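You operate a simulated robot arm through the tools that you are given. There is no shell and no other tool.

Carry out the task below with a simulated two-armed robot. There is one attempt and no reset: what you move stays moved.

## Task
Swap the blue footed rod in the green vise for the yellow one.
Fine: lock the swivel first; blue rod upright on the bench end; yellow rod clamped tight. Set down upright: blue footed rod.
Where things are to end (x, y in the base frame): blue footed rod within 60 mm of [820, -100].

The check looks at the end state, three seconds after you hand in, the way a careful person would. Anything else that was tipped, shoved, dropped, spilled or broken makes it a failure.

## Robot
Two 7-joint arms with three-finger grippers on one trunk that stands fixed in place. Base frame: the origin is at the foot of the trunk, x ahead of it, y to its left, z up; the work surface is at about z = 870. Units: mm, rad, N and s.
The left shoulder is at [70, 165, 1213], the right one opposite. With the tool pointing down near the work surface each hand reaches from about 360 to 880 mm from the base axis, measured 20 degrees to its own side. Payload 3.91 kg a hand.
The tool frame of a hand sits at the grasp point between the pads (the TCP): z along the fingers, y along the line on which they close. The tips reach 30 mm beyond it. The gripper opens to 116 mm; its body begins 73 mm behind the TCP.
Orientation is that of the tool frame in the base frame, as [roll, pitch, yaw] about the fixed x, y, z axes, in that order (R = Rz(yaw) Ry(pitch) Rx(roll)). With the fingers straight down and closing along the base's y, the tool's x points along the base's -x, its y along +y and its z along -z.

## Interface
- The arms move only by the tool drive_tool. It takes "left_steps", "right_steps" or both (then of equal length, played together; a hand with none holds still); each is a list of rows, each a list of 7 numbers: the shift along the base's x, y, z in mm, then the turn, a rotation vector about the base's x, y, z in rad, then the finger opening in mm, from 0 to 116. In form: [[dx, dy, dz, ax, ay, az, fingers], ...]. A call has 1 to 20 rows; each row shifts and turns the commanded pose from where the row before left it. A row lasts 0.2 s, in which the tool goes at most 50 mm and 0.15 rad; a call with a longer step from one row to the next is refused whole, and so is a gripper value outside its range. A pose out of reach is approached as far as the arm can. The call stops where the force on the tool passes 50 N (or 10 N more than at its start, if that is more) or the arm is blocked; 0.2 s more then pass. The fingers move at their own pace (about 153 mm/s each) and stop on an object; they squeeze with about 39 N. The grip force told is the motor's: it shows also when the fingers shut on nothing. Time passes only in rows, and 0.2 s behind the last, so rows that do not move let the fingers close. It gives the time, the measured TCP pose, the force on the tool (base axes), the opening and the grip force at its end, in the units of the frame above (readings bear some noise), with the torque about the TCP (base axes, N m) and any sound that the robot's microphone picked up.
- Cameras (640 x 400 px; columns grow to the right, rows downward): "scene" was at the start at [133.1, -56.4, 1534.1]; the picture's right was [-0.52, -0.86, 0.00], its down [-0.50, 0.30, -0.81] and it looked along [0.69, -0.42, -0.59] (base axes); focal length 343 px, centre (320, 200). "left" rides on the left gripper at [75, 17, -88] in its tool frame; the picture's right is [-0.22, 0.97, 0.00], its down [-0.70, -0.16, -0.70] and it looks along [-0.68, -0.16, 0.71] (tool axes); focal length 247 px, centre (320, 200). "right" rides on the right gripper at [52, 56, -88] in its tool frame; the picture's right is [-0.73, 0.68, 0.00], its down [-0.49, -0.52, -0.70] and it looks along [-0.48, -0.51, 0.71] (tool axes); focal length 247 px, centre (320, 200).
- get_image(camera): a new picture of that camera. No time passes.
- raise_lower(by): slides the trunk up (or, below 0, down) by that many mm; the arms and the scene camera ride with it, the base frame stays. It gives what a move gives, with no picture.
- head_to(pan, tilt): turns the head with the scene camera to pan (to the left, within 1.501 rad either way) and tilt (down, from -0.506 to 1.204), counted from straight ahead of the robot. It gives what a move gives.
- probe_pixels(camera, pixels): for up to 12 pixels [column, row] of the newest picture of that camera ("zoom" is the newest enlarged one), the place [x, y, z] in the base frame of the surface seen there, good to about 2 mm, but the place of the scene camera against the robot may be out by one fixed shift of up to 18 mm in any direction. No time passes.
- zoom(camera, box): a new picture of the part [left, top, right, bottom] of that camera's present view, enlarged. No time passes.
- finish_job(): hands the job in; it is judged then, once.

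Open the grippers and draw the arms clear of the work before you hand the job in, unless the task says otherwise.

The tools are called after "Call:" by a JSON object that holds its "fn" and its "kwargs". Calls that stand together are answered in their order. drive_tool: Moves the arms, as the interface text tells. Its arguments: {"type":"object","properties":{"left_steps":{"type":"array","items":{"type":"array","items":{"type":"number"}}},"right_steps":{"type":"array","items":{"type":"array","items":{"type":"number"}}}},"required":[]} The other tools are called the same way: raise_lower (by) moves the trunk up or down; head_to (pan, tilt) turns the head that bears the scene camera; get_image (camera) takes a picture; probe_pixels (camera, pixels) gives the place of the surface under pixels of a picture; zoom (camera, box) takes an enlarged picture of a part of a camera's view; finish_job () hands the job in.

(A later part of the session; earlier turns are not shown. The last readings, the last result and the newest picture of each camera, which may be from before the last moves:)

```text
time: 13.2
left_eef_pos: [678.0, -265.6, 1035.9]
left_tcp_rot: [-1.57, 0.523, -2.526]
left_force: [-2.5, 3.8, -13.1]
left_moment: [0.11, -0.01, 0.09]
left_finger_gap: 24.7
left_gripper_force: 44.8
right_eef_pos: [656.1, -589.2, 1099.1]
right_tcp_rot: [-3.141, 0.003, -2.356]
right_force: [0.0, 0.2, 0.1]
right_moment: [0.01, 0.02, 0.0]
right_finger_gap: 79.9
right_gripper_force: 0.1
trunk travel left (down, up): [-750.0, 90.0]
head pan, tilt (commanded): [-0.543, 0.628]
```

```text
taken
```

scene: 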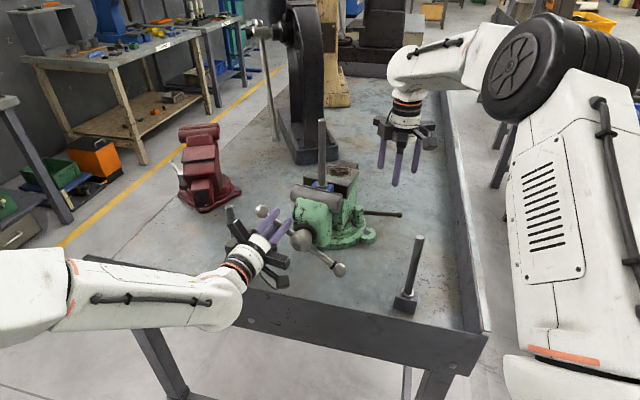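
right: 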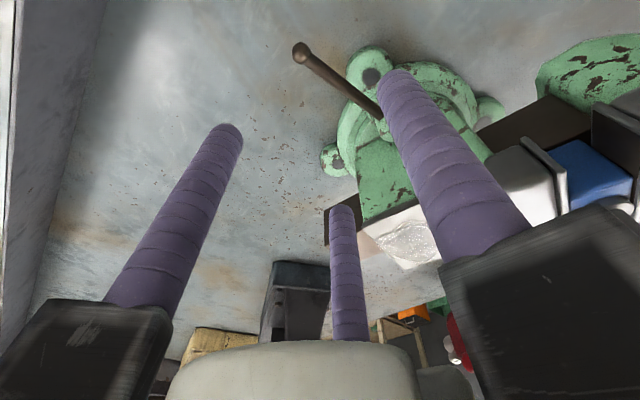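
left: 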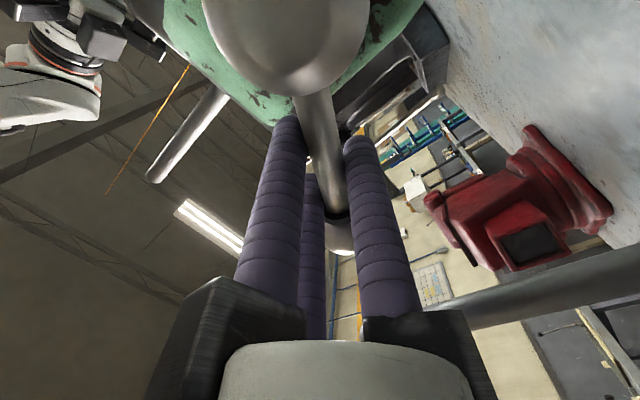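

The grip is firm (gap 24.7, 44.8 N). Now I swing the vise back +9.7° about its swivel centre (≈(740,-468)), turning the left hand with it.

Call:
{"fn": "drive_tool", "kwargs": {"left_steps": [[-6.82, -2.23, 0, 0, 0, 0.0338, 15], [-6.74, -2.46, 0, 0, 0, 0.0338, 15], [-6.65, -2.68, 0, 0, 0, 0.0338, 15], [-6.56, -2.91, 0, 0, 0, 0.0338, 15], [-6.46, -3.13, 0, 0, 0, 0.0338, 15]]}}

Call:
{"fn": "get_image", "kwargs": {"camera": "scene"}}

Call:
{"fn": "get_image", "kwargs": {"camera": "right"}}

```text
time: 14.4
left_eef_pos: [644.4, -281.4, 1037.2]
left_tcp_rot: [-1.568, 0.522, -2.354]
left_force: [0.0, -0.9, -10.7]
left_moment: [0.37, -0.07, -0.12]
left_finger_gap: 24.6
left_gripper_force: 44.9
right_eef_pos: [656.2, -590.3, 1099.5]
right_tcp_rot: [-3.141, 0.002, -2.357]
right_force: [0.0, -0.2, 0.6]
right_moment: [-0.02, 0.01, -0.03]
right_finger_gap: 80.3
right_gripper_force: 0.2
trunk travel left (down, up): [-750.0, 90.0]
head pan, tilt (commanded): [-0.543, 0.628]
```

```text
taken
```

scene: 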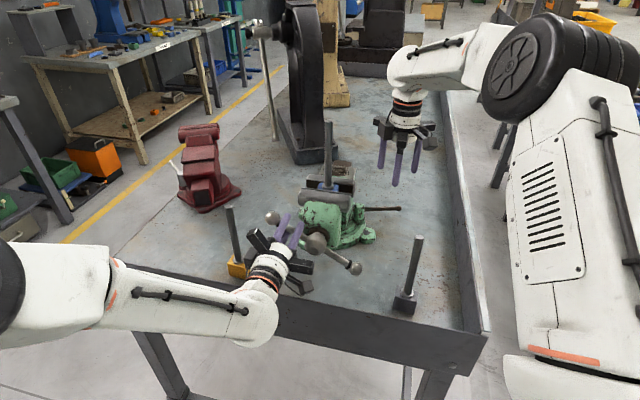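

```text
taken
```

right: 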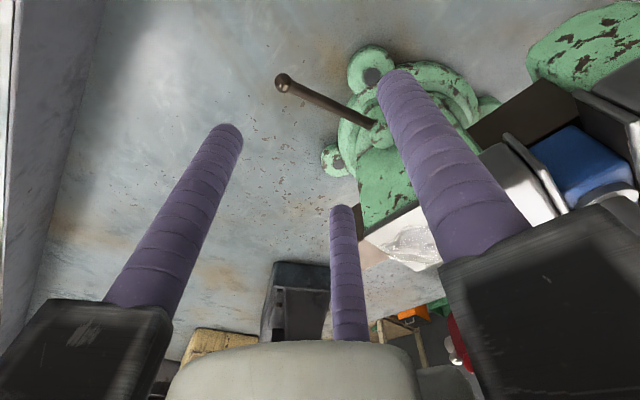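

The vise is back: rod top at (328,124) and right ball at (355,268), the same pixels as at the start. I verify by probing and get the new lever line.

Call:
{"fn": "probe_pixels", "kwargs": {"camera": "scene", "pixels": [[274, 218], [316, 243], [355, 268], [328, 124], [401, 209], [370, 209], [369, 237]]}}

Call:
{"fn": "probe_pixels", "kwargs": {"camera": "right", "pixels": [[283, 82], [310, 95], [335, 105], [358, 116], [375, 125], [545, 180], [600, 170], [510, 160], [400, 200]]}}

Call:
{"fn": "zoom", "kwargs": {"camera": "scene", "box": [290, 150, 410, 250]}}

```text
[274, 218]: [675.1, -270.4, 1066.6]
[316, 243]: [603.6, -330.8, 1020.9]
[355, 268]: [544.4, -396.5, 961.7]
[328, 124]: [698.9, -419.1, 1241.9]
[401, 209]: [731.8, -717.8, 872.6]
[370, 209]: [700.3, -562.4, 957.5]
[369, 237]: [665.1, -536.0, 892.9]
```

```text
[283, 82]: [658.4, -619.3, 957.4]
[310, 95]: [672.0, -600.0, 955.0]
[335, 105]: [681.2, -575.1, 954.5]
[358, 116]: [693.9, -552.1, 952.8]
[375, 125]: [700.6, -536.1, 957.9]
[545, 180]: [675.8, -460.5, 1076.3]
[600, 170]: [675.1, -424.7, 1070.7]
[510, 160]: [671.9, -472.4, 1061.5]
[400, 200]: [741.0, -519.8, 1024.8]
```

```text
4.00 times, centred on (350, 200) of scene
```

zoom: 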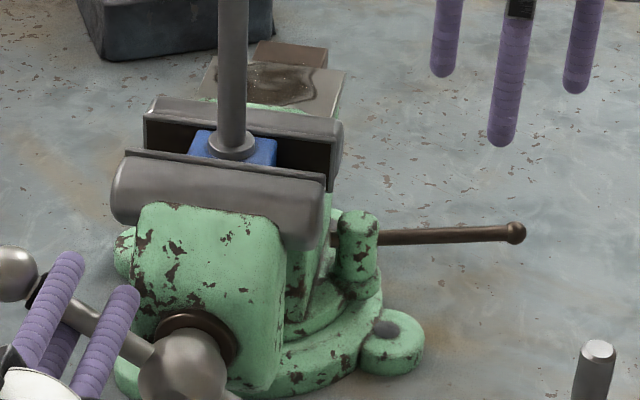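

Call:
{"fn": "probe_pixels", "kwargs": {"camera": "zoom", "pixels": [[515, 232], [490, 234], [450, 236], [410, 237], [385, 238], [357, 218], [357, 245], [333, 240], [210, 170], [262, 150], [145, 112], [335, 125]]}}

Call:
{"fn": "zoom", "kwargs": {"camera": "right", "box": [260, 50, 420, 170]}}

```text
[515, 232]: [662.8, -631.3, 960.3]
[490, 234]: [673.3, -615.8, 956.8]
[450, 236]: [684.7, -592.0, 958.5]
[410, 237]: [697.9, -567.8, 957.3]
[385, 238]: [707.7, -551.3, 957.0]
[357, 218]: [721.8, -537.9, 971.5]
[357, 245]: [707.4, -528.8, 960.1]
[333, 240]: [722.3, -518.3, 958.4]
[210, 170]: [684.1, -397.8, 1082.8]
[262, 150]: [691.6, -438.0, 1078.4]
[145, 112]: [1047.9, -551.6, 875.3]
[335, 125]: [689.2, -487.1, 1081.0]
```

```text
3.33 times, centred on (340, 110) of right
```

zoom: 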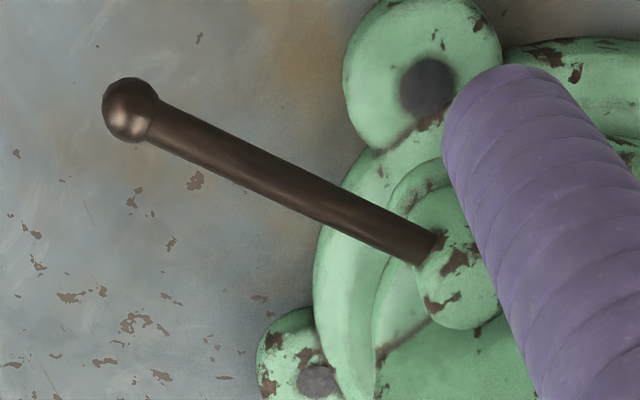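

The vise is restored to within about 1°, and the lever now stands at about 62° heading (15° turned from its start) pivoting near (712,-525). With the left hand holding the bar, I bring the right hand to the lever with a slight outward tilt for reach.

Call:
{"fn": "drive_tool", "kwargs": {"right_steps": [[-2, 5, -8, 0, 0, 0.1, 80], [-2, 5, -8, 0, 0, 0.1, 80], [-2, 5, -8, 0, 0, 0.1, 80], [-2, 3, -4, -0.066, -0.096, 0, 80], [-2, 2, -3, -0.066, -0.096, 0, 80], [0, 0, 0, -0.066, -0.096, 0, 80], [0, 0, 0, 0, 0, 0, 80]]}}

Call:
{"fn": "get_image", "kwargs": {"camera": "right"}}

Call:
{"fn": "zoom", "kwargs": {"camera": "scene", "box": [290, 110, 450, 250]}}

```text
time: 16.0
left_eef_pos: [645.2, -280.7, 1036.3]
left_tcp_rot: [-1.569, 0.524, -2.355]
left_force: [3.2, -2.4, -5.4]
left_moment: [0.26, -0.24, 0.03]
left_finger_gap: 24.5
left_gripper_force: 45.3
right_eef_pos: [646.7, -571.3, 1067.9]
right_tcp_rot: [-2.795, -0.039, -2.062]
right_force: [-0.9, -0.3, 0.5]
right_moment: [0.0, 0.03, -0.01]
right_finger_gap: 80.0
right_gripper_force: 0.1
trunk travel left (down, up): [-750.0, 90.0]
head pan, tilt (commanded): [-0.543, 0.628]
```

```text
taken
```

right: 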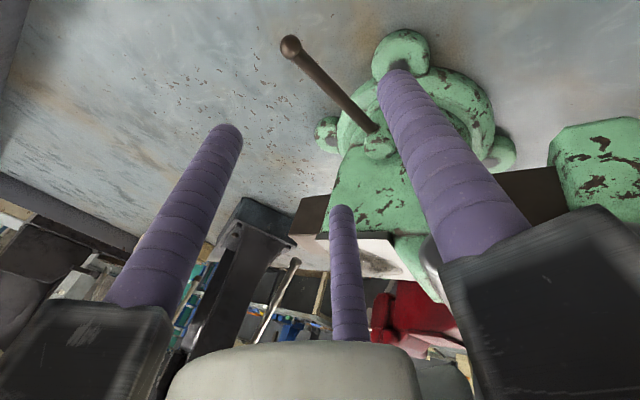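

```text
2.86 times, centred on (370, 180) of scene
```

zoom: 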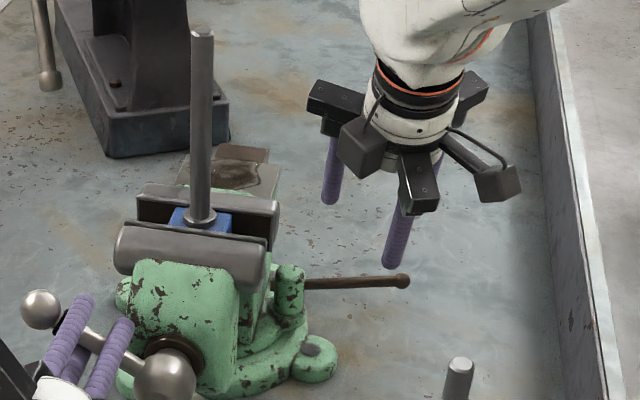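

The lever at (290,45)–(375,125) in the right camera lines up between the fingers. I advance along the tool axis to put it between them.

Call:
{"fn": "drive_tool", "kwargs": {"right_steps": [[10.4, -7.1, -34.4, 0, 0, 0, 70], [10.4, -7.1, -34.4, 0, 0, 0, 70], [10.4, -7.1, -34.4, 0, 0, 0, 70], [0, 0, 0, 0, 0, 0, 70]]}}

Call:
{"fn": "get_image", "kwargs": {"camera": "right"}}

Call:
{"fn": "zoom", "kwargs": {"camera": "scene", "box": [290, 110, 450, 250]}}

```text
time: 17.0
left_eef_pos: [644.1, -281.5, 1037.1]
left_tcp_rot: [-1.569, 0.522, -2.353]
left_force: [3.8, -3.5, -2.8]
left_moment: [0.2, -0.2, 0.06]
left_finger_gap: 24.6
left_gripper_force: 45.5
right_eef_pos: [678.7, -594.2, 965.5]
right_tcp_rot: [-2.793, -0.04, -2.063]
right_force: [0.2, -0.4, 0.3]
right_moment: [0.02, -0.03, -0.01]
right_finger_gap: 70.2
right_gripper_force: 0.1
trunk travel left (down, up): [-750.0, 90.0]
head pan, tilt (commanded): [-0.543, 0.628]
```

```text
taken
```

right: 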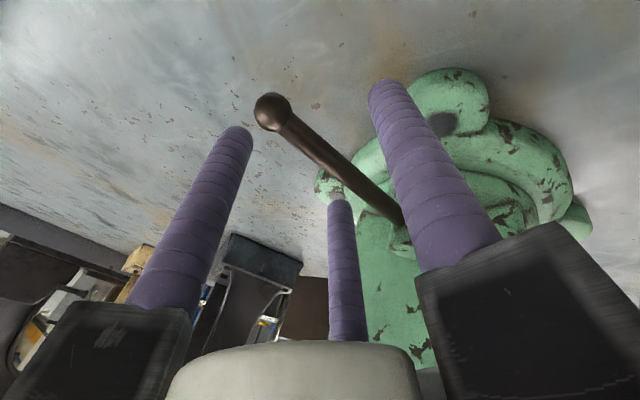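

```text
2.86 times, centred on (370, 180) of scene
```

zoom: 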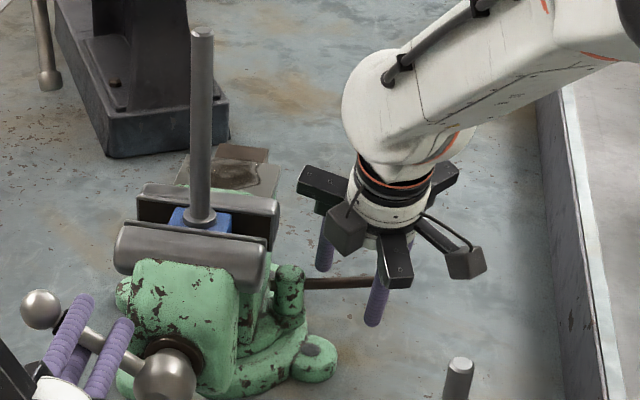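

The lever is between the fingers. I narrow them to 30 mm and push counterclockwise in 5° steps with the hand turning along, watching the force.

Call:
{"fn": "drive_tool", "kwargs": {"right_steps": [[0, 0, 0, 0, 0, 0, 30], [0, 0, 0, 0, 0, 0, 30], [5.9, -2.8, 0, 0, 0, 0.0873, 30], [6.1, -2.3, 0, 0, 0, 0.0873, 30], [6.3, -1.8, 0, 0, 0, 0.0873, 30], [6.5, -1.2, 0, 0, 0, 0.0873, 30]]}}

Call:
{"fn": "get_image", "kwargs": {"camera": "right"}}

Call:
{"fn": "zoom", "kwargs": {"camera": "scene", "box": [290, 110, 450, 250]}}

```text
time: 18.4
left_eef_pos: [645.0, -282.3, 1036.4]
left_tcp_rot: [-1.57, 0.522, -2.355]
left_force: [4.8, -4.4, -1.3]
left_moment: [-0.04, -0.4, 0.58]
left_finger_gap: 24.7
left_gripper_force: 44.8
right_eef_pos: [702.9, -601.0, 966.2]
right_tcp_rot: [-2.795, -0.04, -1.713]
right_force: [-1.7, -0.4, -1.9]
right_moment: [0.04, 0.01, 0.0]
right_finger_gap: 31.2
right_gripper_force: 1.4
trunk travel left (down, up): [-750.0, 90.0]
head pan, tilt (commanded): [-0.543, 0.628]
```

```text
taken
```

right: 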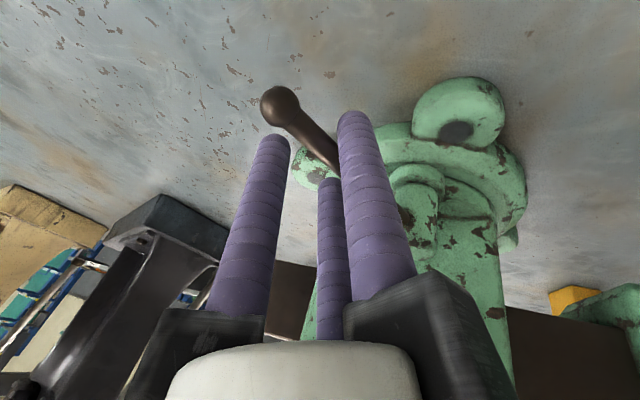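

```text
2.86 times, centred on (370, 180) of scene
```

zoom: 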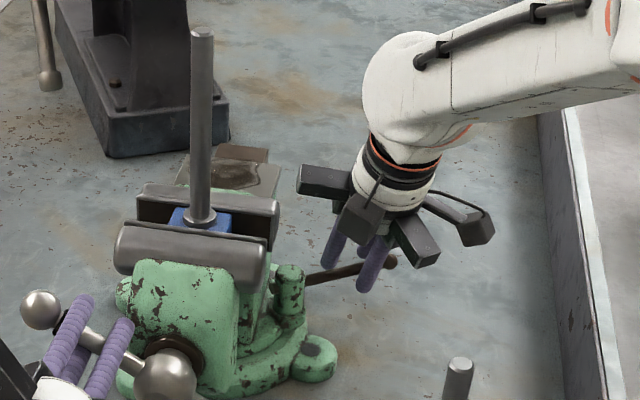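

The lever keeps turning (ball now at (390,262) in the zoom) while the vise stands still. I continue pushing counterclockwise.

Call:
{"fn": "drive_tool", "kwargs": {"right_steps": [[6.5, -0.6, 0, 0, 0, 0.0873, 30], [6.5, 0, 0, 0, 0, 0.0873, 30], [6.5, 0.5, 0, 0, 0, 0.0873, 30], [6.5, 1.0, 0, 0, 0, 0.0873, 30]]}}

Call:
{"fn": "get_image", "kwargs": {"camera": "right"}}

Call:
{"fn": "zoom", "kwargs": {"camera": "scene", "box": [290, 110, 450, 250]}}

```text
time: 19.4
left_eef_pos: [644.5, -282.0, 1038.5]
left_tcp_rot: [-1.569, 0.522, -2.354]
left_force: [4.7, -3.5, -0.6]
left_moment: [-0.01, -0.3, 0.42]
left_finger_gap: 24.7
left_gripper_force: 44.9
right_eef_pos: [727.0, -599.3, 965.3]
right_tcp_rot: [-2.794, -0.037, -1.362]
right_force: [-0.8, -0.2, -1.3]
right_moment: [0.0, 0.01, -0.02]
right_finger_gap: 31.3
right_gripper_force: 1.5
trunk travel left (down, up): [-750.0, 90.0]
head pan, tilt (commanded): [-0.543, 0.628]
```

```text
taken
```

right: 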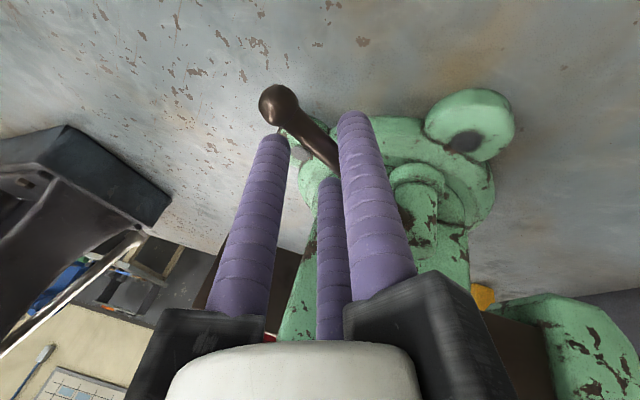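

```text
2.86 times, centred on (370, 180) of scene
```

zoom: 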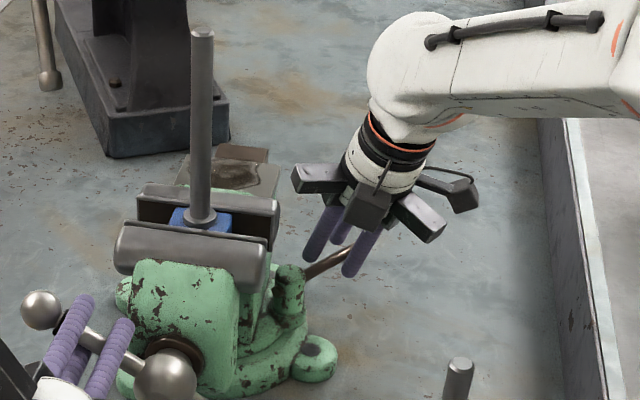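

Still turning at low force. I continue another 15°.

Call:
{"fn": "drive_tool", "kwargs": {"right_steps": [[6.3, 1.7, 0, 0, 0, 0.0873, 30], [6.2, 2.2, 0, 0, 0, 0.0873, 30], [5.95, 2.7, 0, 0, 0, 0.0873, 30]]}}

Call:
{"fn": "get_image", "kwargs": {"camera": "right"}}

Call:
{"fn": "zoom", "kwargs": {"camera": "scene", "box": [290, 110, 450, 250]}}

```text
time: 20.2
left_eef_pos: [645.0, -283.1, 1036.6]
left_tcp_rot: [-1.57, 0.524, -2.353]
left_force: [6.3, -1.1, -2.5]
left_moment: [0.25, 0.01, -0.29]
left_finger_gap: 24.7
left_gripper_force: 45.3
right_eef_pos: [745.0, -594.1, 965.1]
right_tcp_rot: [-2.796, -0.036, -1.101]
right_force: [-7.0, -2.1, -2.7]
right_moment: [-0.11, 0.02, -0.07]
right_finger_gap: 33.5
right_gripper_force: 3.3
trunk travel left (down, up): [-750.0, 90.0]
head pan, tilt (commanded): [-0.543, 0.628]
```

```text
taken
```

right: 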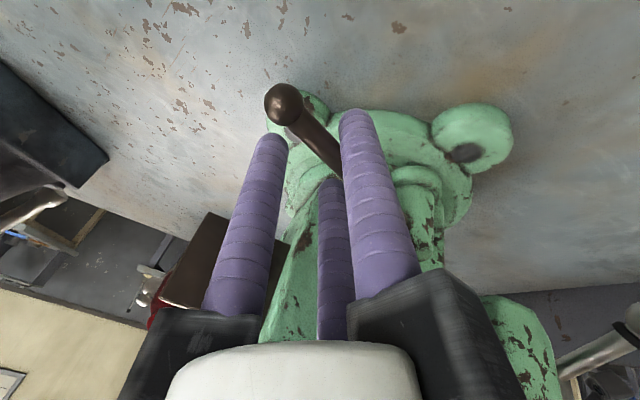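

```text
2.86 times, centred on (370, 180) of scene
```

zoom: 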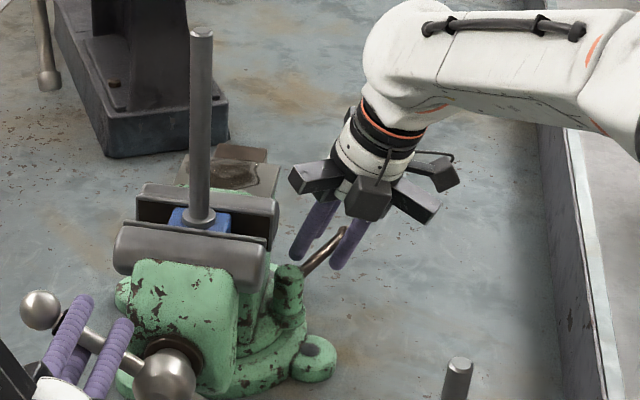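

The reaction rose to 7 N, so the lever is nearing its stop. I push one more small step and check.

Call:
{"fn": "drive_tool", "kwargs": {"right_steps": [[5.65, 3.2, 0, 0, 0, 0.06, 30], [0, 0, 0, 0, 0, 0, 30]]}}

Call:
{"fn": "zoom", "kwargs": {"camera": "scene", "box": [290, 110, 450, 250]}}

Call:
{"fn": "get_image", "kwargs": {"camera": "right"}}

```text
time: 20.8
left_eef_pos: [643.5, -281.5, 1038.1]
left_tcp_rot: [-1.569, 0.525, -2.354]
left_force: [13.3, -5.1, -9.0]
left_moment: [0.1, -0.29, 0.43]
left_finger_gap: 24.6
left_gripper_force: 45.0
right_eef_pos: [749.5, -591.5, 963.2]
right_tcp_rot: [-2.794, -0.036, -1.041]
right_force: [-26.7, -9.0, 2.9]
right_moment: [-0.17, 0.43, -0.13]
right_finger_gap: 42.2
right_gripper_force: 12.1
trunk travel left (down, up): [-750.0, 90.0]
head pan, tilt (commanded): [-0.543, 0.628]
```

```text
2.86 times, centred on (370, 180) of scene
```

zoom: 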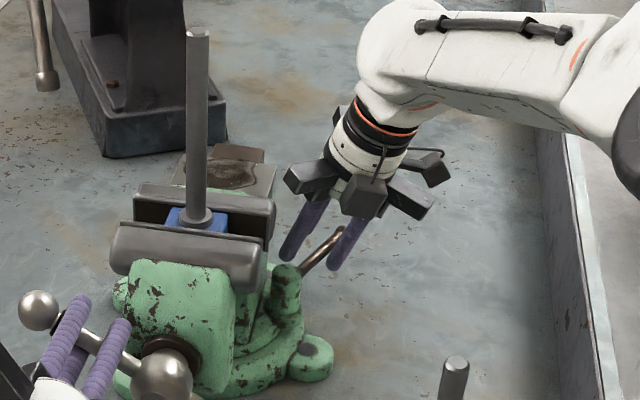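

```text
taken
```

right: 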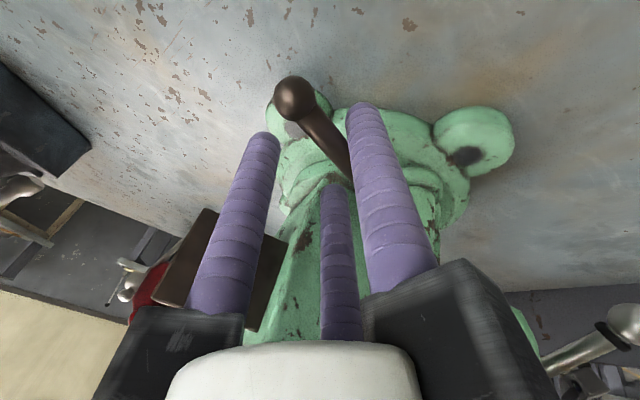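

The reaction jumped to 27 N with the fingers being pushed open: the lever is at its stop. I back off, open, and withdraw the right hand along its tool axis.

Call:
{"fn": "drive_tool", "kwargs": {"right_steps": [[-5.65, -3.2, 0, 0, 0, 0, 30], [-3, -1.5, 0, 0, 0, 0, 50], [0, 0, 0, 0, 0, 0, 70], [-10, -6, 34, 0, 0, 0, 70], [-10, -6, 34, 0, 0, 0, 70], [-10, -6, 34, 0, 0, 0, 70], [-10, -6, 34, 0, 0, 0, 70]]}}

Call:
{"fn": "get_image", "kwargs": {"camera": "scene"}}

Call:
{"fn": "zoom", "kwargs": {"camera": "scene", "box": [290, 150, 410, 250]}}

Call:
{"fn": "get_image", "kwargs": {"camera": "right"}}

```text
time: 22.4
left_eef_pos: [644.4, -281.9, 1038.2]
left_tcp_rot: [-1.569, 0.522, -2.357]
left_force: [1.8, -3.3, -1.1]
left_moment: [0.3, -0.08, -0.2]
left_finger_gap: 24.6
left_gripper_force: 45.0
right_eef_pos: [703.6, -617.0, 1102.7]
right_tcp_rot: [-2.793, -0.038, -1.042]
right_force: [0.3, -0.7, 0.4]
right_moment: [-0.02, -0.03, -0.04]
right_finger_gap: 69.8
right_gripper_force: 0.0
trunk travel left (down, up): [-750.0, 90.0]
head pan, tilt (commanded): [-0.543, 0.628]
```

```text
taken
```

scene: 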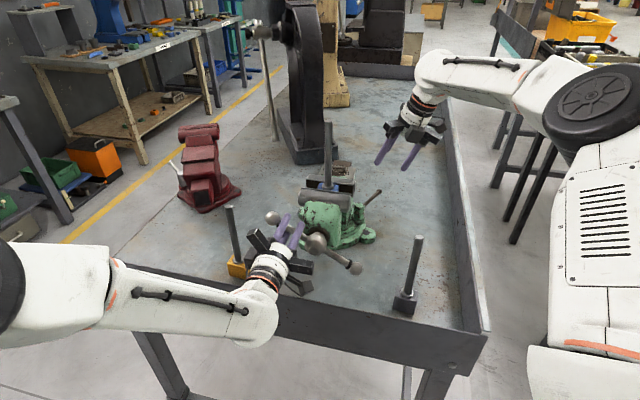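

```text
4.00 times, centred on (350, 200) of scene
```

zoom: 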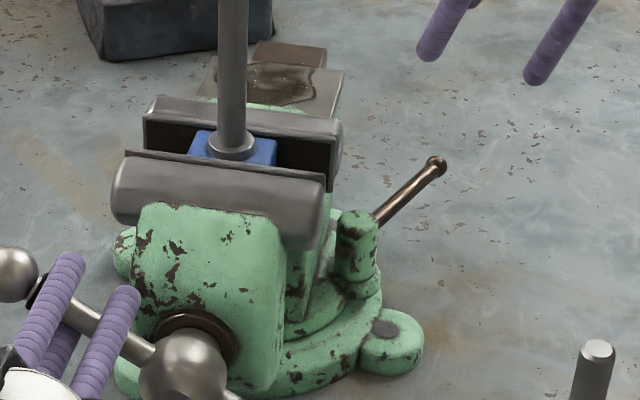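

```text
taken
```

right: 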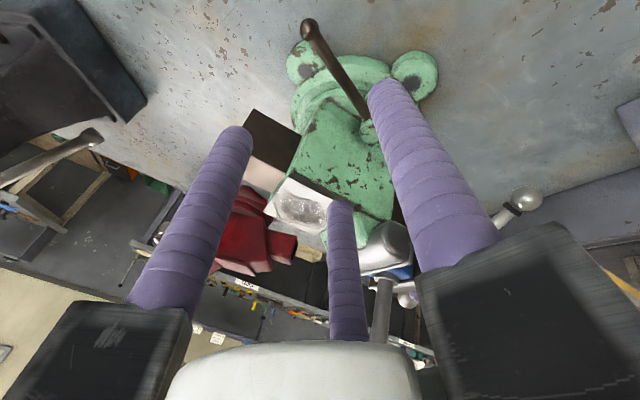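

The lever has swung to point toward the far right and the vise is still at its original heading. I test the lock by nudging the held bar 5 mm sideways with the left hand and reading the force.

Call:
{"fn": "drive_tool", "kwargs": {"left_steps": [[4.6, 1.9, 0, 0, 0, 0, 15], [0, 0, 0, 0, 0, 0, 15]]}}

Call:
{"fn": "probe_pixels", "kwargs": {"camera": "scene", "pixels": [[316, 243], [355, 268], [328, 124]]}}

Call:
{"fn": "get_image", "kwargs": {"camera": "scene"}}

```text
time: 23.0
left_eef_pos: [646.8, -279.8, 1037.8]
left_tcp_rot: [-1.567, 0.522, -2.357]
left_force: [-13.2, 4.3, -0.4]
left_moment: [0.31, 0.37, -0.82]
left_finger_gap: 24.6
left_gripper_force: 44.8
right_eef_pos: [702.2, -614.9, 1104.0]
right_tcp_rot: [-2.793, -0.037, -1.041]
right_force: [0.9, 0.1, -0.7]
right_moment: [0.02, 0.0, -0.02]
right_finger_gap: 69.6
right_gripper_force: 0.0
trunk travel left (down, up): [-750.0, 90.0]
head pan, tilt (commanded): [-0.543, 0.628]
```

```text
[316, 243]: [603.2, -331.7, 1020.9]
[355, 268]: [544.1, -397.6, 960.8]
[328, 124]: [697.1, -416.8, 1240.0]
```

```text
taken
```

scene: 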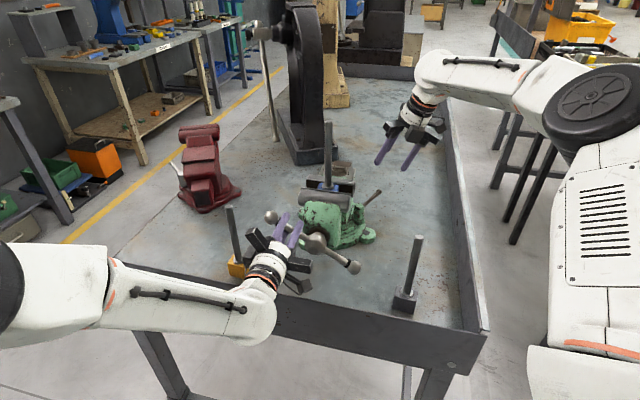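

The left bar resisted with 13 N and the vise did not move, so the swivel is locked. I relax the left hand and bring the right hand upright and above the blue rod at about (701,-412), tips above its top (z≈1238).

Call:
{"fn": "drive_tool", "kwargs": {"left_steps": [[-4.6, -1.9, 0, 0, 0, 0, 15], [0, 0, 0, 0, 0, 0, 15], [0, 0, 0, 0, 0, 0, 15], [0, 0, 0, 0, 0, 0, 15], [0, 0, 0, 0, 0, 0, 15], [0, 0, 0, 0, 0, 0, 15], [0, 0, 0, 0, 0, 0, 15], [0, 0, 0, 0, 0, 0, 15], [0, 0, 0, 0, 0, 0, 15], [0, 0, 0, 0, 0, 0, 15], [0, 0, 0, 0, 0, 0, 15], [0, 0, 0, 0, 0, 0, 15], [0, 0, 0, 0, 0, 0, 15], [0, 0, 0, 0, 0, 0, 15]], "right_steps": [[0, 0, 46, -0.0487, 0.106, 0, 70], [0, 0, 46, -0.0487, 0.106, 0, 70], [0, 0, 46, -0.0487, 0.106, 0, 70], [0, 5, 46, 0, 0, 0, 70], [0, 22, 0, 0, 0, -0.146, 70], [0, 22, 0, 0, 0, -0.146, 70], [0, 22, 0, 0, 0, -0.146, 70], [0, 22, 0, 0, 0, -0.146, 70], [0, 22, 0, 0, 0, -0.146, 70], [0, 22, 0, 0, 0, -0.146, 70], [0, 22, 0, 0, 0, -0.146, 70], [0, 22, 0, 0, 0, -0.146, 70], [0, 22, 0, 0, 0, -0.146, 70], [0, 0, 0, 0, 0, 0, 70]]}}

Call:
{"fn": "get_image", "kwargs": {"camera": "right"}}

Call:
{"fn": "get_image", "kwargs": {"camera": "scene"}}

```text
time: 26.0
left_eef_pos: [644.7, -280.5, 1038.6]
left_tcp_rot: [-1.569, 0.523, -2.354]
left_force: [-3.1, 5.0, -6.9]
left_moment: [0.5, 0.12, -0.61]
left_finger_gap: 24.9
left_gripper_force: 44.9
right_eef_pos: [681.1, -417.6, 1252.4]
right_tcp_rot: [-3.14, -0.001, -2.35]
right_force: [0.3, -0.6, 0.1]
right_moment: [0.02, 0.01, 0.0]
right_finger_gap: 69.9
right_gripper_force: 0.1
right hand out of reach, approached as far as the arm can: row 3, 4
trunk travel left (down, up): [-750.0, 90.0]
head pan, tilt (commanded): [-0.543, 0.628]
```

```text
taken
```

right: 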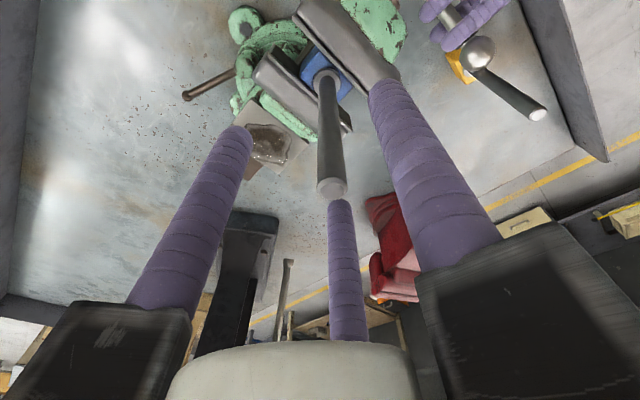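

```text
taken
```

scene: 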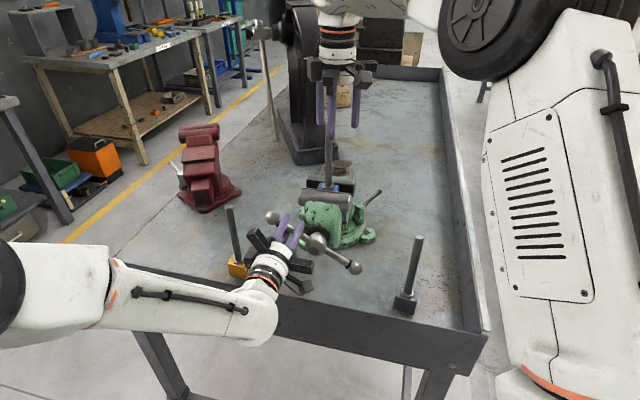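

The reach limit left the hand at z=1252, so the rod's top is already between the fingers, untouched (force ~0). I probe the rod top in the right camera to centre on it.

Call:
{"fn": "probe_pixels", "kwargs": {"camera": "right", "pixels": [[332, 188], [331, 150], [329, 110], [327, 75], [343, 230], [240, 150], [385, 100]]}}

Call:
{"fn": "zoom", "kwargs": {"camera": "scene", "box": [270, 40, 400, 240]}}

```text
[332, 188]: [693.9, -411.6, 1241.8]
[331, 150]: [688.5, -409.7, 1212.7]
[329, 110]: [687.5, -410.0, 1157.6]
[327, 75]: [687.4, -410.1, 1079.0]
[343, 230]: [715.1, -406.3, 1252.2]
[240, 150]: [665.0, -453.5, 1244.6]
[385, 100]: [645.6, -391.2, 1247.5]
```

```text
2.00 times, centred on (335, 140) of scene
```

zoom: 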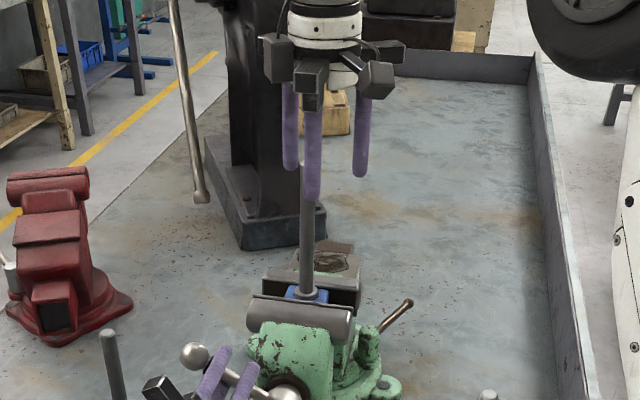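

The rod centre is at about (697.5,-411). I centre the hand on it and lower to z≈1190 with the fingers open.

Call:
{"fn": "drive_tool", "kwargs": {"right_steps": [[8.3, 3.2, 0, 0, 0, 0, 70], [8.3, 3.2, 0, 0, 0, 0, 70], [0, 0, -30, 0, 0, 0, 70], [0, 0, -32, 0, 0, 0, 70], [0, 0, 0, 0, 0, 0, 70]]}}

Call:
{"fn": "get_image", "kwargs": {"camera": "right"}}

```text
time: 27.2
left_eef_pos: [645.2, -280.7, 1038.3]
left_tcp_rot: [-1.568, 0.522, -2.354]
left_force: [-4.3, 4.3, -7.9]
left_moment: [0.32, -0.2, -0.01]
left_finger_gap: 24.7
left_gripper_force: 44.6
right_eef_pos: [698.4, -412.4, 1190.0]
right_tcp_rot: [3.141, -0.003, -2.348]
right_force: [0.4, -0.4, 0.0]
right_moment: [0.01, -0.01, 0.0]
right_finger_gap: 69.9
right_gripper_force: 0.1
trunk travel left (down, up): [-750.0, 90.0]
head pan, tilt (commanded): [-0.543, 0.628]
```

```text
taken
```

right: 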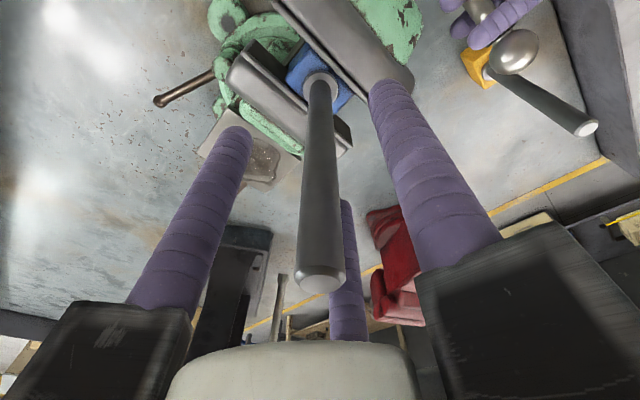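

The rod stands centrally between the three fingers. I close the right hand on it.

Call:
{"fn": "drive_tool", "kwargs": {"right_steps": [[0, 0, 0, 0, 0, 0, 40], [0, 0, 0, 0, 0, 0, 10], [0, 0, 0, 0, 0, 0, 10], [0, 0, 0, 0, 0, 0, 10]]}}

Call:
{"fn": "get_image", "kwargs": {"camera": "right"}}

```text
time: 28.2
left_eef_pos: [645.7, -280.1, 1037.6]
left_tcp_rot: [-1.568, 0.521, -2.353]
left_force: [4.0, -1.6, -10.2]
left_moment: [0.33, -0.3, 0.08]
left_finger_gap: 24.6
left_gripper_force: 45.1
right_eef_pos: [698.3, -410.8, 1190.5]
right_tcp_rot: [3.141, -0.003, -2.349]
right_force: [-9.0, 5.6, 0.2]
right_moment: [0.82, 0.28, -0.13]
right_finger_gap: 17.7
right_gripper_force: 39.0
trunk travel left (down, up): [-750.0, 90.0]
head pan, tilt (commanded): [-0.543, 0.628]
```

```text
taken
```

right: 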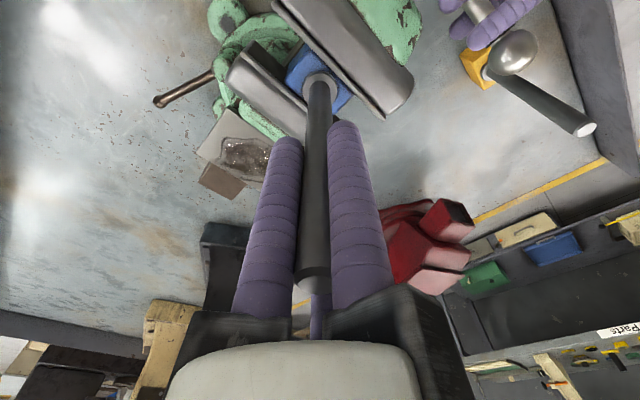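

The right hand holds the rod (Ø17.7 mm, 39 N). I relieve its small side load and begin loosening the screw with the left hand: 10° counterclockwise about the screw axis.

Call:
{"fn": "drive_tool", "kwargs": {"left_steps": [[0, 0, 0, 0, 0, 0, 15], [2.1, 2.1, -5.1, -0.0617, 0.0617, 0, 15], [1.8, 1.8, -5.4, -0.0617, 0.0617, 0, 15], [0, 0, 0, 0, 0, 0, 15]], "right_steps": [[-1.6, 1.0, 0, 0, 0, 0, 10], [0, 0, 0, 0, 0, 0, 10], [0, 0, 0, 0, 0, 0, 10], [0, 0, 0, 0, 0, 0, 10]]}}

Call:
{"fn": "get_image", "kwargs": {"camera": "scene"}}

Call:
{"fn": "zoom", "kwargs": {"camera": "scene", "box": [200, 170, 380, 310]}}

```text
time: 29.2
left_eef_pos: [649.9, -276.8, 1028.2]
left_tcp_rot: [-1.567, 0.346, -2.354]
left_force: [-7.6, 7.4, 0.4]
left_moment: [0.58, -0.33, -0.36]
left_finger_gap: 24.6
left_gripper_force: 45.4
right_eef_pos: [696.6, -410.7, 1190.6]
right_tcp_rot: [-3.141, -0.003, -2.351]
right_force: [7.5, -2.2, 0.0]
right_moment: [-0.33, -0.3, -0.01]
right_finger_gap: 16.8
right_gripper_force: 39.0
trunk travel left (down, up): [-750.0, 90.0]
head pan, tilt (commanded): [-0.543, 0.628]
```

```text
taken
```

scene: 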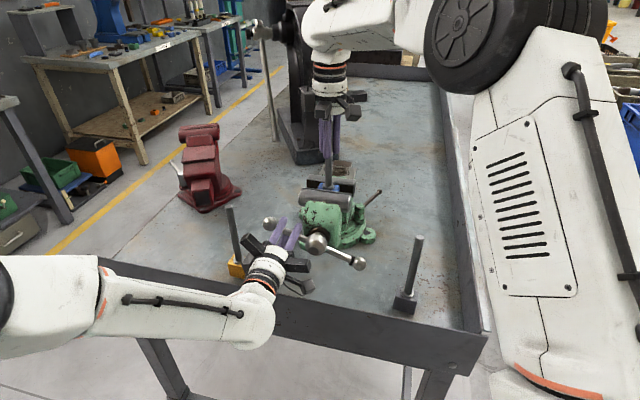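

```text
2.86 times, centred on (290, 240) of scene
```

zoom: 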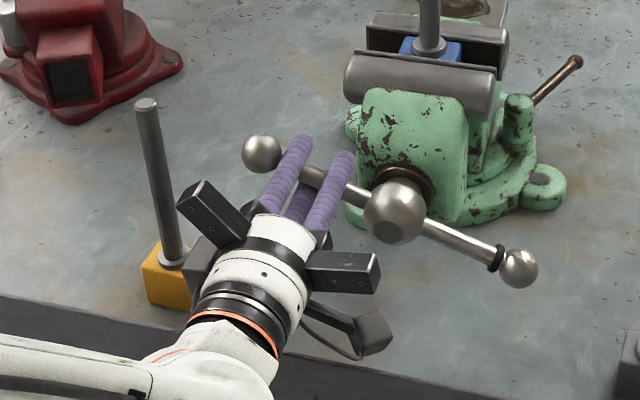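

The handle turned 10° at under 11 N. I check the left hand's clearance to the bench lip before turning further.

Call:
{"fn": "zoom", "kwargs": {"camera": "scene", "box": [220, 220, 320, 310]}}

Call:
{"fn": "get_image", "kwargs": {"camera": "left"}}

```text
4.44 times, centred on (270, 265) of scene
```

zoom: 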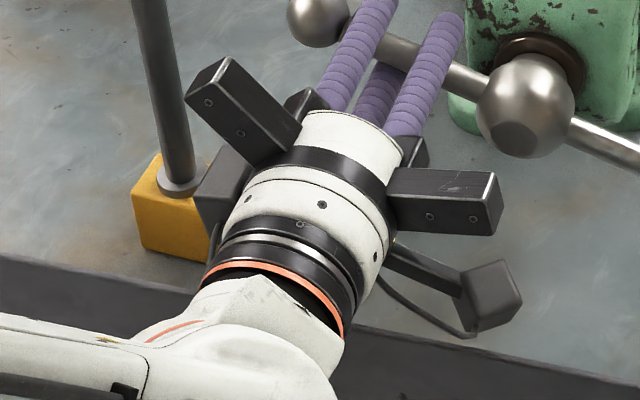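

```text
taken
```

left: 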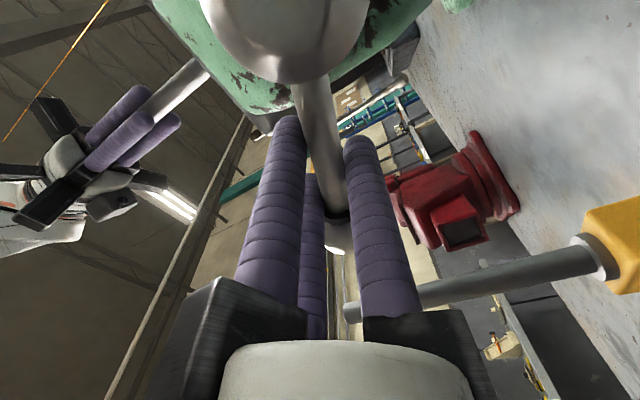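

The lower finger rail is close to the lip top, so I won't turn further in this grip. I test whether the blue foot is already free by lifting the right hand 3 mm and reading the force.

Call:
{"fn": "drive_tool", "kwargs": {"right_steps": [[0, 0, 3, 0, 0, 0, 10], [0, 0, 0, 0, 0, 0, 10]]}}

Call:
{"fn": "zoom", "kwargs": {"camera": "scene", "box": [290, 165, 370, 215]}}

```text
time: 29.8
left_eef_pos: [650.3, -277.2, 1027.1]
left_tcp_rot: [-1.569, 0.346, -2.355]
left_force: [-11.4, 9.9, 5.8]
left_moment: [0.24, -0.2, -0.08]
left_finger_gap: 24.8
left_gripper_force: 44.9
right_eef_pos: [695.3, -411.7, 1190.0]
right_tcp_rot: [3.135, -0.009, -2.347]
right_force: [0.7, 1.0, -18.6]
right_moment: [0.07, -0.04, -0.02]
right_finger_gap: 16.8
right_gripper_force: 38.9
trunk travel left (down, up): [-750.0, 90.0]
head pan, tilt (commanded): [-0.543, 0.628]
```

```text
8.00 times, centred on (330, 190) of scene
```

zoom: 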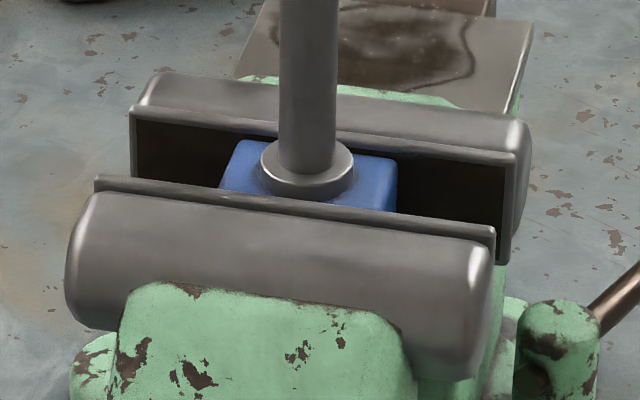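

Still clamped (18.6 N pull, no lift), so I lower the right hand back. The left hand releases the bar, retreats, and turns tool-down so it can push the left end of the bar down from above, clear of the lip.

Call:
{"fn": "drive_tool", "kwargs": {"left_steps": [[0, 0, 0, 0, 0, 0, 50], [0, 0, 0, 0, 0, 0, 66], [-21.2, 21.2, 0, 0, 0, 0, 66], [-21.2, 21.2, 0, 0, 0, 0, 66], [-21.2, 21.2, 0, 0, 0, 0, 66], [0, 0, 12, -0.082, 0.082, 0, 66], [0, 0, 12, -0.082, 0.082, 0, 60], [0, 0, 12, -0.081, 0.081, 0, 40], [0, 0, 12, 0.101, 0.101, 0, 20], [0, 0, 12, 0.101, 0.101, 0, 6], [0, 0, 12, 0.101, 0.101, 0, 6], [0, 0, 12, 0.101, 0.101, 0, 6], [0, 0, 12, 0.101, 0.101, 0, 6], [0, 0, 12, 0.101, 0.101, 0, 6], [0, 0, 12, 0.101, 0.101, 0, 6], [0, 0, 12, 0.101, 0.101, 0, 6], [0, 0, 12, 0.101, 0.101, 0, 6], [0, 0, 12, 0.101, 0.101, 0, 6], [0, 0, 12, 0.101, 0.101, 0, 6]], "right_steps": [[0, 0, -3, 0, 0, 0, 10], [0, 0, 0, 0, 0, 0, 10], [0, 0, 0, 0, 0, 0, 10], [0, 0, 0, 0, 0, 0, 10], [0, 0, 0, 0, 0, 0, 10], [0, 0, 0, 0, 0, 0, 10], [0, 0, 0, 0, 0, 0, 10], [0, 0, 0, 0, 0, 0, 10], [0, 0, 0, 0, 0, 0, 10], [0, 0, 0, 0, 0, 0, 10], [0, 0, 0, 0, 0, 0, 10], [0, 0, 0, 0, 0, 0, 10], [0, 0, 0, 0, 0, 0, 10], [0, 0, 0, 0, 0, 0, 10], [0, 0, 0, 0, 0, 0, 10], [0, 0, 0, 0, 0, 0, 10], [0, 0, 0, 0, 0, 0, 10], [0, 0, 0, 0, 0, 0, 10], [0, 0, 0, 0, 0, 0, 10]]}}

Call:
{"fn": "get_image", "kwargs": {"camera": "scene"}}

Call:
{"fn": "get_image", "kwargs": {"camera": "left"}}

```text
time: 30.5
left_eef_pos: [647.4, -276.9, 1027.1]
left_tcp_rot: [-1.563, 0.347, -2.353]
left_force: [3.0, -5.6, -1.7]
left_moment: [-0.58, -0.36, -0.01]
left_finger_gap: 66.2
left_gripper_force: 0.0
right_eef_pos: [697.1, -413.0, 1190.1]
right_tcp_rot: [3.137, -0.003, -2.348]
right_force: [-2.1, -1.3, 0.6]
right_moment: [0.52, -0.58, -0.1]
right_finger_gap: 16.1
right_gripper_force: 39.1
trunk travel left (down, up): [-750.0, 90.0]
head pan, tilt (commanded): [-0.543, 0.628]
stopped in row 3 (left hand): the force on the tool passed its limit at 92 N (the readings are from after the stop); the commanded pose is now the measured one
```

```text
taken
```

scene: 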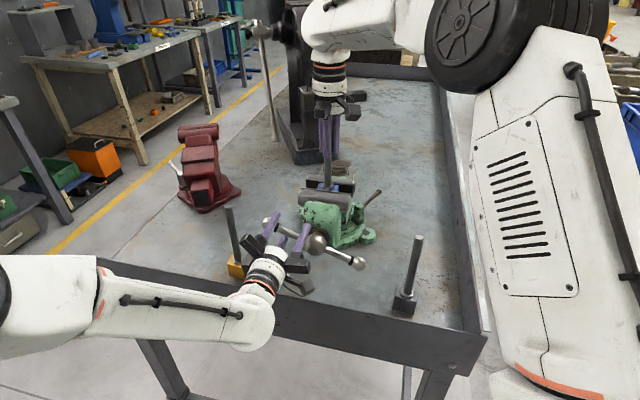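

```text
taken
```

left: 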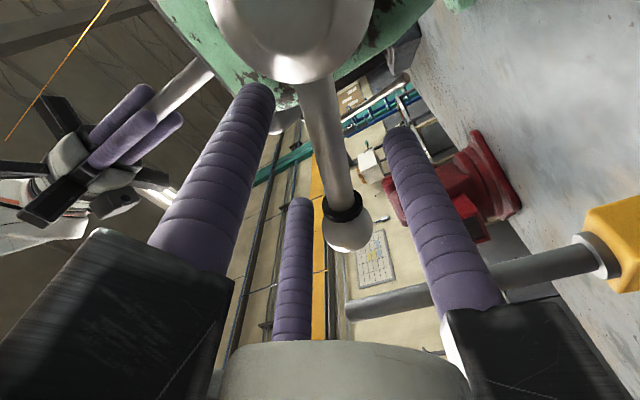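

The retreat was stopped: the lower rail caught the inside of the lip. I raise and roll the hand back 10° (as it came in) with the fingers open, then retreat while rising.

Call:
{"fn": "drive_tool", "kwargs": {"left_steps": [[0, 0, 7, 0.0617, -0.0617, 0, 70], [0, 0, 8, 0.0617, -0.0617, 0, 70], [-7, 7, 4, 0, 0, 0, 70], [-14, 14, 5, 0, 0, 0, 70]]}}

Call:
{"fn": "get_image", "kwargs": {"camera": "left"}}

Call:
{"fn": "zoom", "kwargs": {"camera": "scene", "box": [200, 170, 380, 310]}}

```text
time: 31.5
left_eef_pos: [626.3, -253.0, 1052.5]
left_tcp_rot: [-1.563, 0.523, -2.352]
left_force: [0.1, 0.2, 0.7]
left_moment: [0.01, -0.02, 0.04]
left_finger_gap: 69.8
left_gripper_force: 0.1
right_eef_pos: [696.2, -411.9, 1191.8]
right_tcp_rot: [3.14, -0.003, -2.346]
right_force: [0.4, -3.0, -0.2]
right_moment: [-0.27, -0.1, -0.08]
right_finger_gap: 16.4
right_gripper_force: 39.2
trunk travel left (down, up): [-750.0, 90.0]
head pan, tilt (commanded): [-0.543, 0.628]
```

```text
taken
```

left: 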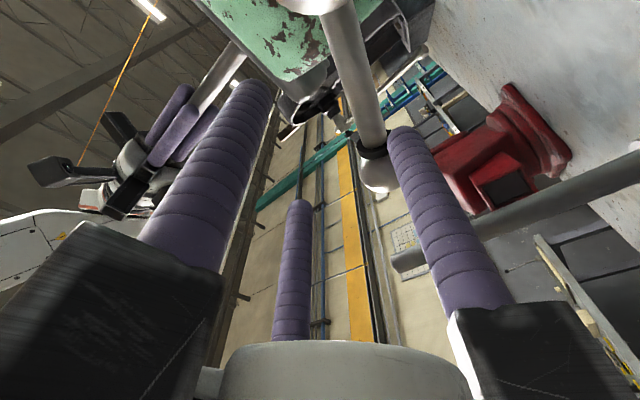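

```text
2.86 times, centred on (290, 240) of scene
```

zoom: 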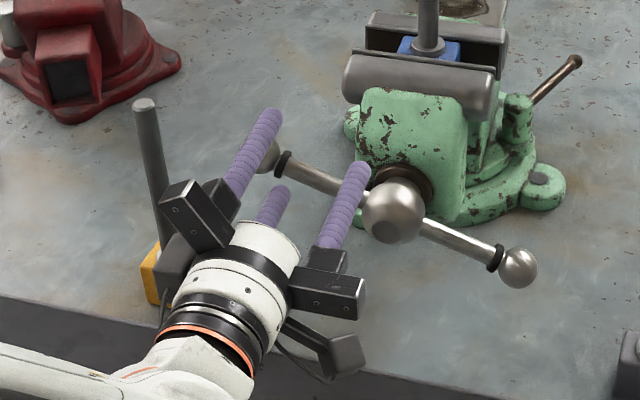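

Clear now. I continue the retreat, rise and rotate the left hand to tool-down with the fingers nearly closed.

Call:
{"fn": "drive_tool", "kwargs": {"left_steps": [[-10, 10, 12, -0.0925, 0.0925, 0, 60], [-10, 10, 12, -0.0925, 0.0925, 0, 40], [-10, 10, 12, -0.0925, 0.0925, 0, 20], [-10, 10, 12, -0.0925, 0.0925, 0, 6], [0, 0, 12, 0.101, 0.101, 0, 6], [0, 0, 12, 0.101, 0.101, 0, 6], [0, 0, 12, 0.101, 0.101, 0, 6], [0, 0, 12, 0.101, 0.101, 0, 6], [0, 0, 12, 0.101, 0.101, 0, 6], [0, 0, 12, 0.101, 0.101, 0, 6], [0, 0, 10, 0.101, 0.101, 0, 6], [0, 0, 0, 0.101, 0.101, 0, 6], [0, 0, 0, 0.101, 0.101, 0, 6], [0, 0, 0, 0.101, 0.101, 0, 6], [0, 0, 0, 0.101, 0.101, 0, 6], [0, 0, 0, 0, 0, 0, 6]]}}

Call:
{"fn": "get_image", "kwargs": {"camera": "left"}}

Call:
{"fn": "get_image", "kwargs": {"camera": "scene"}}

```text
time: 35.1
left_eef_pos: [613.7, -182.3, 1208.6]
left_tcp_rot: [-3.097, -0.047, -2.292]
left_force: [0.0, -0.2, 0.5]
left_moment: [0.0, 0.03, 0.02]
left_finger_gap: 10.0
left_gripper_force: 4.1
right_eef_pos: [695.3, -411.3, 1190.4]
right_tcp_rot: [3.139, -0.004, -2.347]
right_force: [1.9, -3.1, -0.3]
right_moment: [-0.01, -0.5, -0.03]
right_finger_gap: 16.3
right_gripper_force: 39.0
trunk travel left (down, up): [-750.0, 90.0]
head pan, tilt (commanded): [-0.543, 0.628]
stopped in row 16 (left hand): the arm was blocked; the commanded pose is now the measured one
```

```text
taken
```

left: 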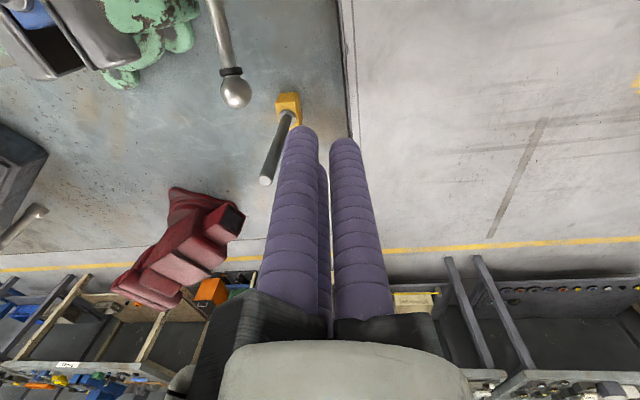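

```text
taken
```

scene: 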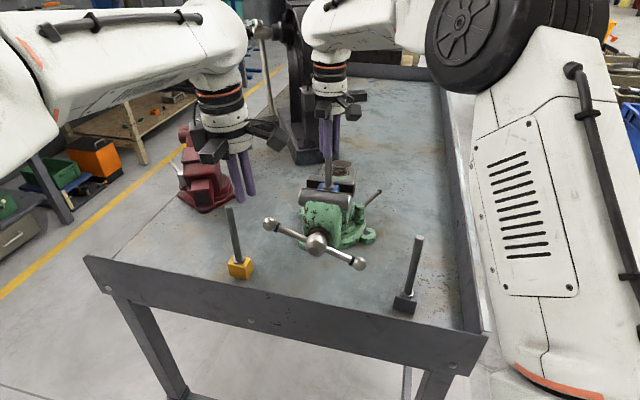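

The left arm stopped near a joint limit at this yaw; I'll yaw back the other way. First I probe the handle's left end from the left camera and scene.

Call:
{"fn": "probe_pixels", "kwargs": {"camera": "left", "pixels": [[236, 92], [232, 70], [225, 45], [219, 20], [288, 105], [265, 180], [275, 150]]}}

Call:
{"fn": "probe_pixels", "kwargs": {"camera": "scene", "pixels": [[270, 224], [292, 234], [300, 237], [316, 243], [340, 256], [360, 264], [328, 150]]}}

Call:
{"fn": "zoom", "kwargs": {"camera": "scene", "box": [240, 150, 400, 290]}}

```text
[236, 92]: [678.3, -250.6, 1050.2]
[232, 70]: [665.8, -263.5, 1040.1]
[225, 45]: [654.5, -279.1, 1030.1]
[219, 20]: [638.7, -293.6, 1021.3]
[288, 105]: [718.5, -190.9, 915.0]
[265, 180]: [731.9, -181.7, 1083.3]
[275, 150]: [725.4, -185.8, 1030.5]
```

```text
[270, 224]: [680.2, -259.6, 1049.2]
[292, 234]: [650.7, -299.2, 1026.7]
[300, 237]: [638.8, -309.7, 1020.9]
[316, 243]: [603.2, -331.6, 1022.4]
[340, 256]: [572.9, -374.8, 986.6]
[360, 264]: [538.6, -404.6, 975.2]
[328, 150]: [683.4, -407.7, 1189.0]
```

```text
2.86 times, centred on (320, 220) of scene
```

zoom: 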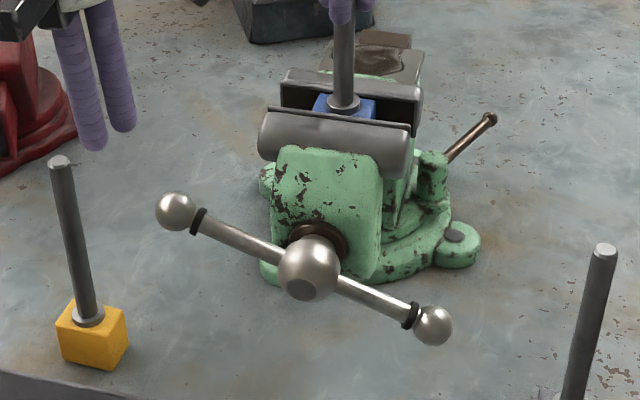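

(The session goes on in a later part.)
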